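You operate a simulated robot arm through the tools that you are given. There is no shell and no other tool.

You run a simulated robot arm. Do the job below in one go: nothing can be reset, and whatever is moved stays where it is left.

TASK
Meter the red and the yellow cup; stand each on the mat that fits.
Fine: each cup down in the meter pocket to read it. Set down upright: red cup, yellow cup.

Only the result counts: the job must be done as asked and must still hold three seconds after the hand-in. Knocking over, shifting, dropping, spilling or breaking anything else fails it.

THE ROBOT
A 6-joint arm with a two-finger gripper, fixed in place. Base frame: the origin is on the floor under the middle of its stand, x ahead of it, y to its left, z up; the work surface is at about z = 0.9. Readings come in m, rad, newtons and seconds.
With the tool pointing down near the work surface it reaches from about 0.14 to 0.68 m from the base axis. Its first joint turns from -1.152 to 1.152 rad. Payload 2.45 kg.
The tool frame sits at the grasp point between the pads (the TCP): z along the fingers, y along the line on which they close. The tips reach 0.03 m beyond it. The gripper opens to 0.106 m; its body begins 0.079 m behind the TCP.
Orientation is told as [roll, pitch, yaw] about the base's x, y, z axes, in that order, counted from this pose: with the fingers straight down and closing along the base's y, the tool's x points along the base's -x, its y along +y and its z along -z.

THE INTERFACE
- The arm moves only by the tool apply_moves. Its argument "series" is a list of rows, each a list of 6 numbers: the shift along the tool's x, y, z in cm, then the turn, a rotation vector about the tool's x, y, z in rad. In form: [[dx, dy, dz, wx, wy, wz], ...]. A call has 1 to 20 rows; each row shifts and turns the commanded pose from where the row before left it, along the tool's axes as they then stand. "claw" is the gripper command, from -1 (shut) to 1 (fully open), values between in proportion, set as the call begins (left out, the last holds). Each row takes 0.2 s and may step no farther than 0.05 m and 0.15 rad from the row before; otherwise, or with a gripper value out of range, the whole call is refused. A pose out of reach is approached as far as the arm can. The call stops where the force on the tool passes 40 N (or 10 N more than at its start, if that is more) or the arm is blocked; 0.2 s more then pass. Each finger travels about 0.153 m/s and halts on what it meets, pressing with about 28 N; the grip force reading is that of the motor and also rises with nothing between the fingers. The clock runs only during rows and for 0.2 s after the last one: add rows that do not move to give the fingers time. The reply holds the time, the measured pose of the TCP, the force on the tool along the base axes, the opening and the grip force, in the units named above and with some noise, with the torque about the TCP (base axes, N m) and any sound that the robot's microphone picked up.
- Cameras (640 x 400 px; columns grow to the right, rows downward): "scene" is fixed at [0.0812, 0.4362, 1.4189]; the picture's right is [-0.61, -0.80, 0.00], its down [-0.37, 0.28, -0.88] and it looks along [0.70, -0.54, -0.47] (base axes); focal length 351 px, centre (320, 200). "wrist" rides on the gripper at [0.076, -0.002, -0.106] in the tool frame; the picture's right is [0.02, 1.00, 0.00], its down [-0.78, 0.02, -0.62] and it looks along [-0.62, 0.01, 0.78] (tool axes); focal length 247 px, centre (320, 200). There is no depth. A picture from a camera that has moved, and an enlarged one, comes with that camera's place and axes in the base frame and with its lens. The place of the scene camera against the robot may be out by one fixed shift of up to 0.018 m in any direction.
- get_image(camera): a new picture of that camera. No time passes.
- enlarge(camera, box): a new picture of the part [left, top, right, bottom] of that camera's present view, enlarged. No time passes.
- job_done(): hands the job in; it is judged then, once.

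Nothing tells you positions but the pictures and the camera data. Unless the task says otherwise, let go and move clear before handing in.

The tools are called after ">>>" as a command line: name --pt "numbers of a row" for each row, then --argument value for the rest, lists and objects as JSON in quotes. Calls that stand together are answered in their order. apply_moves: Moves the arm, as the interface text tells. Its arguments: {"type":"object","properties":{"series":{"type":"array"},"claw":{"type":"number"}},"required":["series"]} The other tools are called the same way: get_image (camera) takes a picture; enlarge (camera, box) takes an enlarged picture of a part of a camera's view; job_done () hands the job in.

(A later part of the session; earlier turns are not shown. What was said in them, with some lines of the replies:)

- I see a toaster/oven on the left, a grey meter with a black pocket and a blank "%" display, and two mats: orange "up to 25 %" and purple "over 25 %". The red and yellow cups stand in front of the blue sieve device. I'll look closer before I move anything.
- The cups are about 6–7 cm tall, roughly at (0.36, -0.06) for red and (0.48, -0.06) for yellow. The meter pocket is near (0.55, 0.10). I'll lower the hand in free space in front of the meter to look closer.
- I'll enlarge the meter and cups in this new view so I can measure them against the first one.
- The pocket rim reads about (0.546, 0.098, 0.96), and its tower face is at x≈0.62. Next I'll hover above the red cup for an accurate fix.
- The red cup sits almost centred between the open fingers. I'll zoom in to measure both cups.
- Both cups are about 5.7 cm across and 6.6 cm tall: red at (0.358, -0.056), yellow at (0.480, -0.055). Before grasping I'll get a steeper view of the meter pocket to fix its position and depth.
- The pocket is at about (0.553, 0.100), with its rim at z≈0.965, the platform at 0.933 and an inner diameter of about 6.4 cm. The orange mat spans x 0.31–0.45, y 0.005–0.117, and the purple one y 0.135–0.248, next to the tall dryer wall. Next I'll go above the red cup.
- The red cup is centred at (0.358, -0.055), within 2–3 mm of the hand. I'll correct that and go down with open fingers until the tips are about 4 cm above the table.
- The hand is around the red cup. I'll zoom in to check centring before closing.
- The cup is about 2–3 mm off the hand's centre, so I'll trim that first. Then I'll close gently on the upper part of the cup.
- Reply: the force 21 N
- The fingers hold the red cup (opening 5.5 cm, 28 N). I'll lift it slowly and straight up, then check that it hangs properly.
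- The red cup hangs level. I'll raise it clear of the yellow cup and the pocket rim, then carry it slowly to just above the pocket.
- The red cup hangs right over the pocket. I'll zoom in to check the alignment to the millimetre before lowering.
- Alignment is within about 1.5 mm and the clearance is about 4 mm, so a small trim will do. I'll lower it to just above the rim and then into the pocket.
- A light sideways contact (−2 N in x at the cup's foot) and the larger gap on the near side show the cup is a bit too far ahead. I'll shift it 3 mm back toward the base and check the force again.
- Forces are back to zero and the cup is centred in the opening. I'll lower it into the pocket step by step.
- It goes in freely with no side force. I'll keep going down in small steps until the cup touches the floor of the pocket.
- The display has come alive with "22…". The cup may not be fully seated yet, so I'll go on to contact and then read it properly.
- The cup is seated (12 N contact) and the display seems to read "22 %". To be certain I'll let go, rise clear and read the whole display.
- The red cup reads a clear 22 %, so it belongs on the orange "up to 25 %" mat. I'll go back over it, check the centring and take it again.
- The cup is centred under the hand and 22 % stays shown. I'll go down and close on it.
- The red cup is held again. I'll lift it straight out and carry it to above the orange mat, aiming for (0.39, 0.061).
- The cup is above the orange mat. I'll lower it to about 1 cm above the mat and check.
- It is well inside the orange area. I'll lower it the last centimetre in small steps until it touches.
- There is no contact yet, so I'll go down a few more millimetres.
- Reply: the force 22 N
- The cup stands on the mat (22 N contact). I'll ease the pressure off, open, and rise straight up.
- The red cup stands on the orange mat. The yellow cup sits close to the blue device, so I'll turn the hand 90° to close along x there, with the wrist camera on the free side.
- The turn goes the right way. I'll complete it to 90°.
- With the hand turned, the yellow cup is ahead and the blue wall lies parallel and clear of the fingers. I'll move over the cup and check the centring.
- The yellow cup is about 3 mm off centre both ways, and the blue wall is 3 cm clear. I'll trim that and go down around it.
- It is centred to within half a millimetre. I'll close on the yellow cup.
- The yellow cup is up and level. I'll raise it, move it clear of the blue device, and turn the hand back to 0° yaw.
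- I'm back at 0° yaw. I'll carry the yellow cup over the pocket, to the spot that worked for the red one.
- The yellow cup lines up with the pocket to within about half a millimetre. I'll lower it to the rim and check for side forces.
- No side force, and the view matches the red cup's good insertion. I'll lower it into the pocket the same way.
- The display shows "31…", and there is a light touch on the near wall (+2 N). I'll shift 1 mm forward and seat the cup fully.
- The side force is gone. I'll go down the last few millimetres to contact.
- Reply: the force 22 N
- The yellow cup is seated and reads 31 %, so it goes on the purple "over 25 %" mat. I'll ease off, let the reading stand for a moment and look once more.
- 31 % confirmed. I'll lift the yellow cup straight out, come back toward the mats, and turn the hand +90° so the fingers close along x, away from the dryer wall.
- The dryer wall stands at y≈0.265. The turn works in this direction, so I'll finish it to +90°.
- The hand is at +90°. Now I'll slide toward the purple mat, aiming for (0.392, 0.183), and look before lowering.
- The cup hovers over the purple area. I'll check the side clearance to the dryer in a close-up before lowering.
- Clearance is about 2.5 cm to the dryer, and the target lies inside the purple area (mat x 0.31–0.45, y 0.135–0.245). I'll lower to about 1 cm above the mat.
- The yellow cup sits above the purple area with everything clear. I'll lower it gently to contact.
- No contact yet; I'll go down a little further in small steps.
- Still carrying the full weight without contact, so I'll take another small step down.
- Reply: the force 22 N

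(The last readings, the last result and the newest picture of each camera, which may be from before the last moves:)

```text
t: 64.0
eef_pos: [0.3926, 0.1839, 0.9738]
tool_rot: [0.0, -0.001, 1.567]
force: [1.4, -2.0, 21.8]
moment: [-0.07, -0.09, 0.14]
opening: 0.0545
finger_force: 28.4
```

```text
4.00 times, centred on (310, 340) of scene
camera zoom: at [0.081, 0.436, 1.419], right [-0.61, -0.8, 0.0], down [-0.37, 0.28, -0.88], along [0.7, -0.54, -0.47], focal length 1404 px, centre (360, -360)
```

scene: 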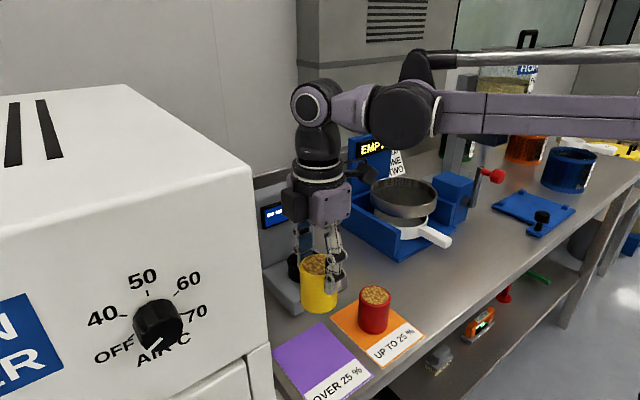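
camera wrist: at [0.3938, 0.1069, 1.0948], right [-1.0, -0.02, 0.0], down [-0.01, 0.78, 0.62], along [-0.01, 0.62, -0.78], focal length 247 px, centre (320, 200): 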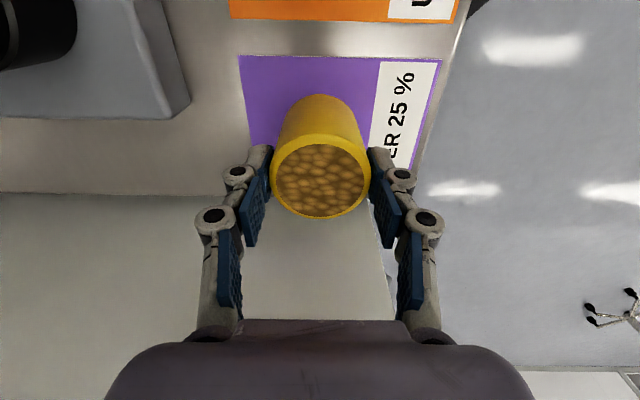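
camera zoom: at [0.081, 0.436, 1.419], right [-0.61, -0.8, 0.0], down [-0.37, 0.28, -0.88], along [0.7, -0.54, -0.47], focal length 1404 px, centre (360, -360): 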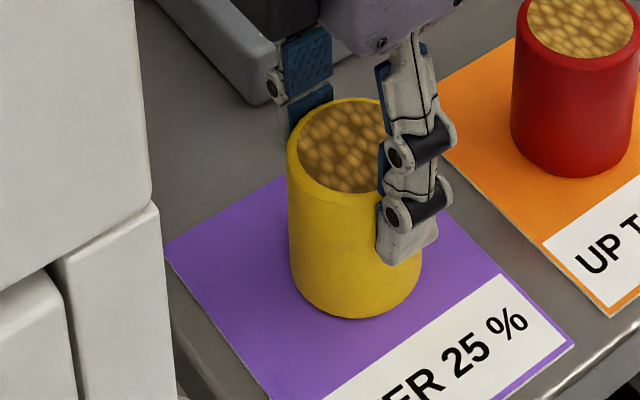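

The yellow cup now stands on the purple mat (22 N contact). I'll ease off, open, and rise straight up.

>>> apply_moves --pt "0 0 -0.12 0 0 0" --pt "0 0 0 0 0 0"

>>> apply_moves --pt "0 0 0 0 0 0" --pt "0 0 0 0 0 0" --pt "0 0 0 0 0 0" --claw 1

>>> apply_moves --pt "0 0 -1 0 0 0" --pt "0 0 -2 0 0 0" --pt "0 0 -3 0 0 0" --pt "0 0 -3 0 0 0" --pt "0 0 -3 0 0 0" --pt "0 0 -3 0 0 0" --pt "0 0 0 0 0 0"

>>> get_image --camera "wrist"

>>> get_image --camera "scene"

```text
t: 64.6
eef_pos: [0.3933, 0.183, 0.9746]
tool_rot: [-0.001, 0.001, 1.567]
force: [-0.3, -0.1, -1.4]
moment: [0.01, -0.01, -0.01]
opening: 0.0548
finger_force: 27.8
```

```text
t: 65.4
eef_pos: [0.3931, 0.1839, 0.9755]
tool_rot: [0.001, -0.001, 1.567]
force: [-0.3, 1.0, -0.3]
moment: [0.02, 0.04, 0.01]
opening: 0.1059
finger_force: 0.0
```

```text
t: 67.0
eef_pos: [0.391, 0.1819, 1.1253]
tool_rot: [0.0, 0.0, 1.566]
force: [0.3, -0.6, 0.7]
moment: [0.01, 0.0, -0.01]
opening: 0.1061
finger_force: 0.1
```

```text
taken
camera wrist: at [0.3919, 0.1066, 1.2317], right [-1.0, -0.02, 0.0], down [-0.01, 0.78, 0.62], along [-0.01, 0.62, -0.78], focal length 247 px, centre (320, 200)
```

wrist: 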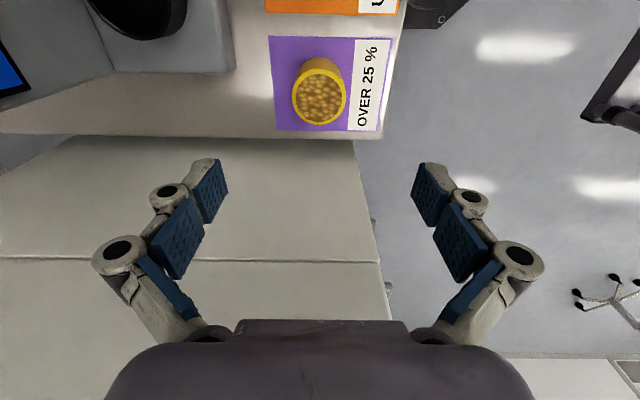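

```text
taken
```

scene: 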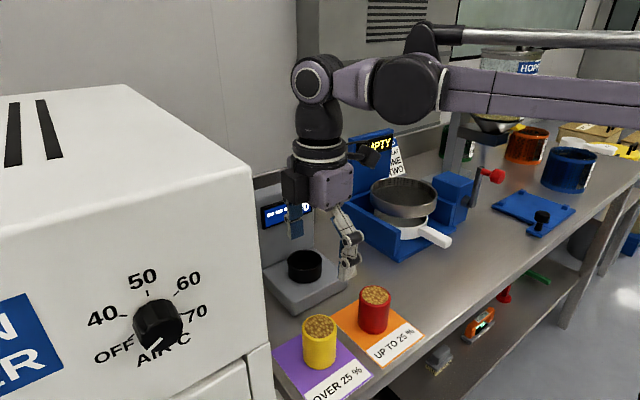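

Both cups stand on their mats: red (22 %) on orange and yellow (31 %) on purple. I'll move the hand further clear and do a last check.

>>> apply_moves --pt "0 0 -3 0 0 0" --pt "0 0 -3 0 0 0" --pt "3 0 0 0 0 0" --pt "3 0 0 0 0 0" --pt "0 0 0 0 0 0" --pt "0 0 0 0 0 0"

>>> enlarge --camera "scene" --box '[250, 220, 450, 400]'

>>> get_image --camera "scene"

```text
t: 68.4
eef_pos: [0.392, 0.1231, 1.1842]
tool_rot: [0.002, -0.001, 1.567]
force: [0.2, -0.1, -0.2]
moment: [-0.02, -0.02, 0.0]
opening: 0.1064
finger_force: 0.1
```

```text
2.22 times, centred on (350, 310) of scene
camera zoom: at [0.0812, 0.4362, 1.4189], right [-0.61, -0.8, 0.0], down [-0.37, 0.28, -0.88], along [0.7, -0.54, -0.47], focal length 780 px, centre (253, -44)
```

zoom: 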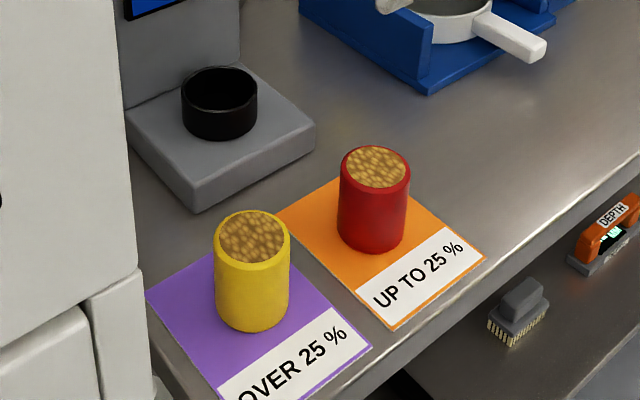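

```text
taken
```

scene: 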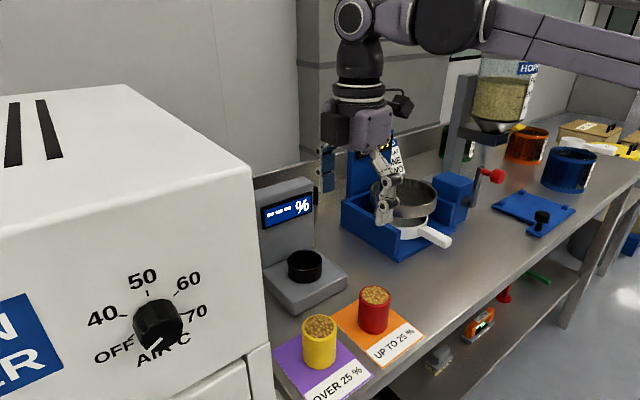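

Both cups stand upright and full: red (22 %) on the orange "up to 25 %" mat, yellow (31 %) on the purple "over 25 %" mat. Nothing else has moved and the hand is clear, so I'm handing in.

>>> job_done

```text
The job is handed in.
```

I metered both cups and stood each one upright on the mat that fits its reading. The job is handed in, but I haven't been shown the verdict.

| Cup | Meter reading | Mat |
|---|---|---|
| Red | 22 % | Orange, "up to 25 %" |
| Yellow | 31 % | Purple, "over 25 %" |

- **Readings:** I let go of the red cup in the pocket and read the full display. I read the yellow cup while the gripper still held it in the pocket, with part of the display hidden. Both digits were readable, and 31 % is well over 25 %.
- **Contact:** each cup lightly touched the pocket (about 2 N) on the way in, and I re-centred it before seating it.
- **At hand-in:** the last pictures showed both cups full and inside their mats, and nothing else appeared to have moved. The gripper was open and clear.
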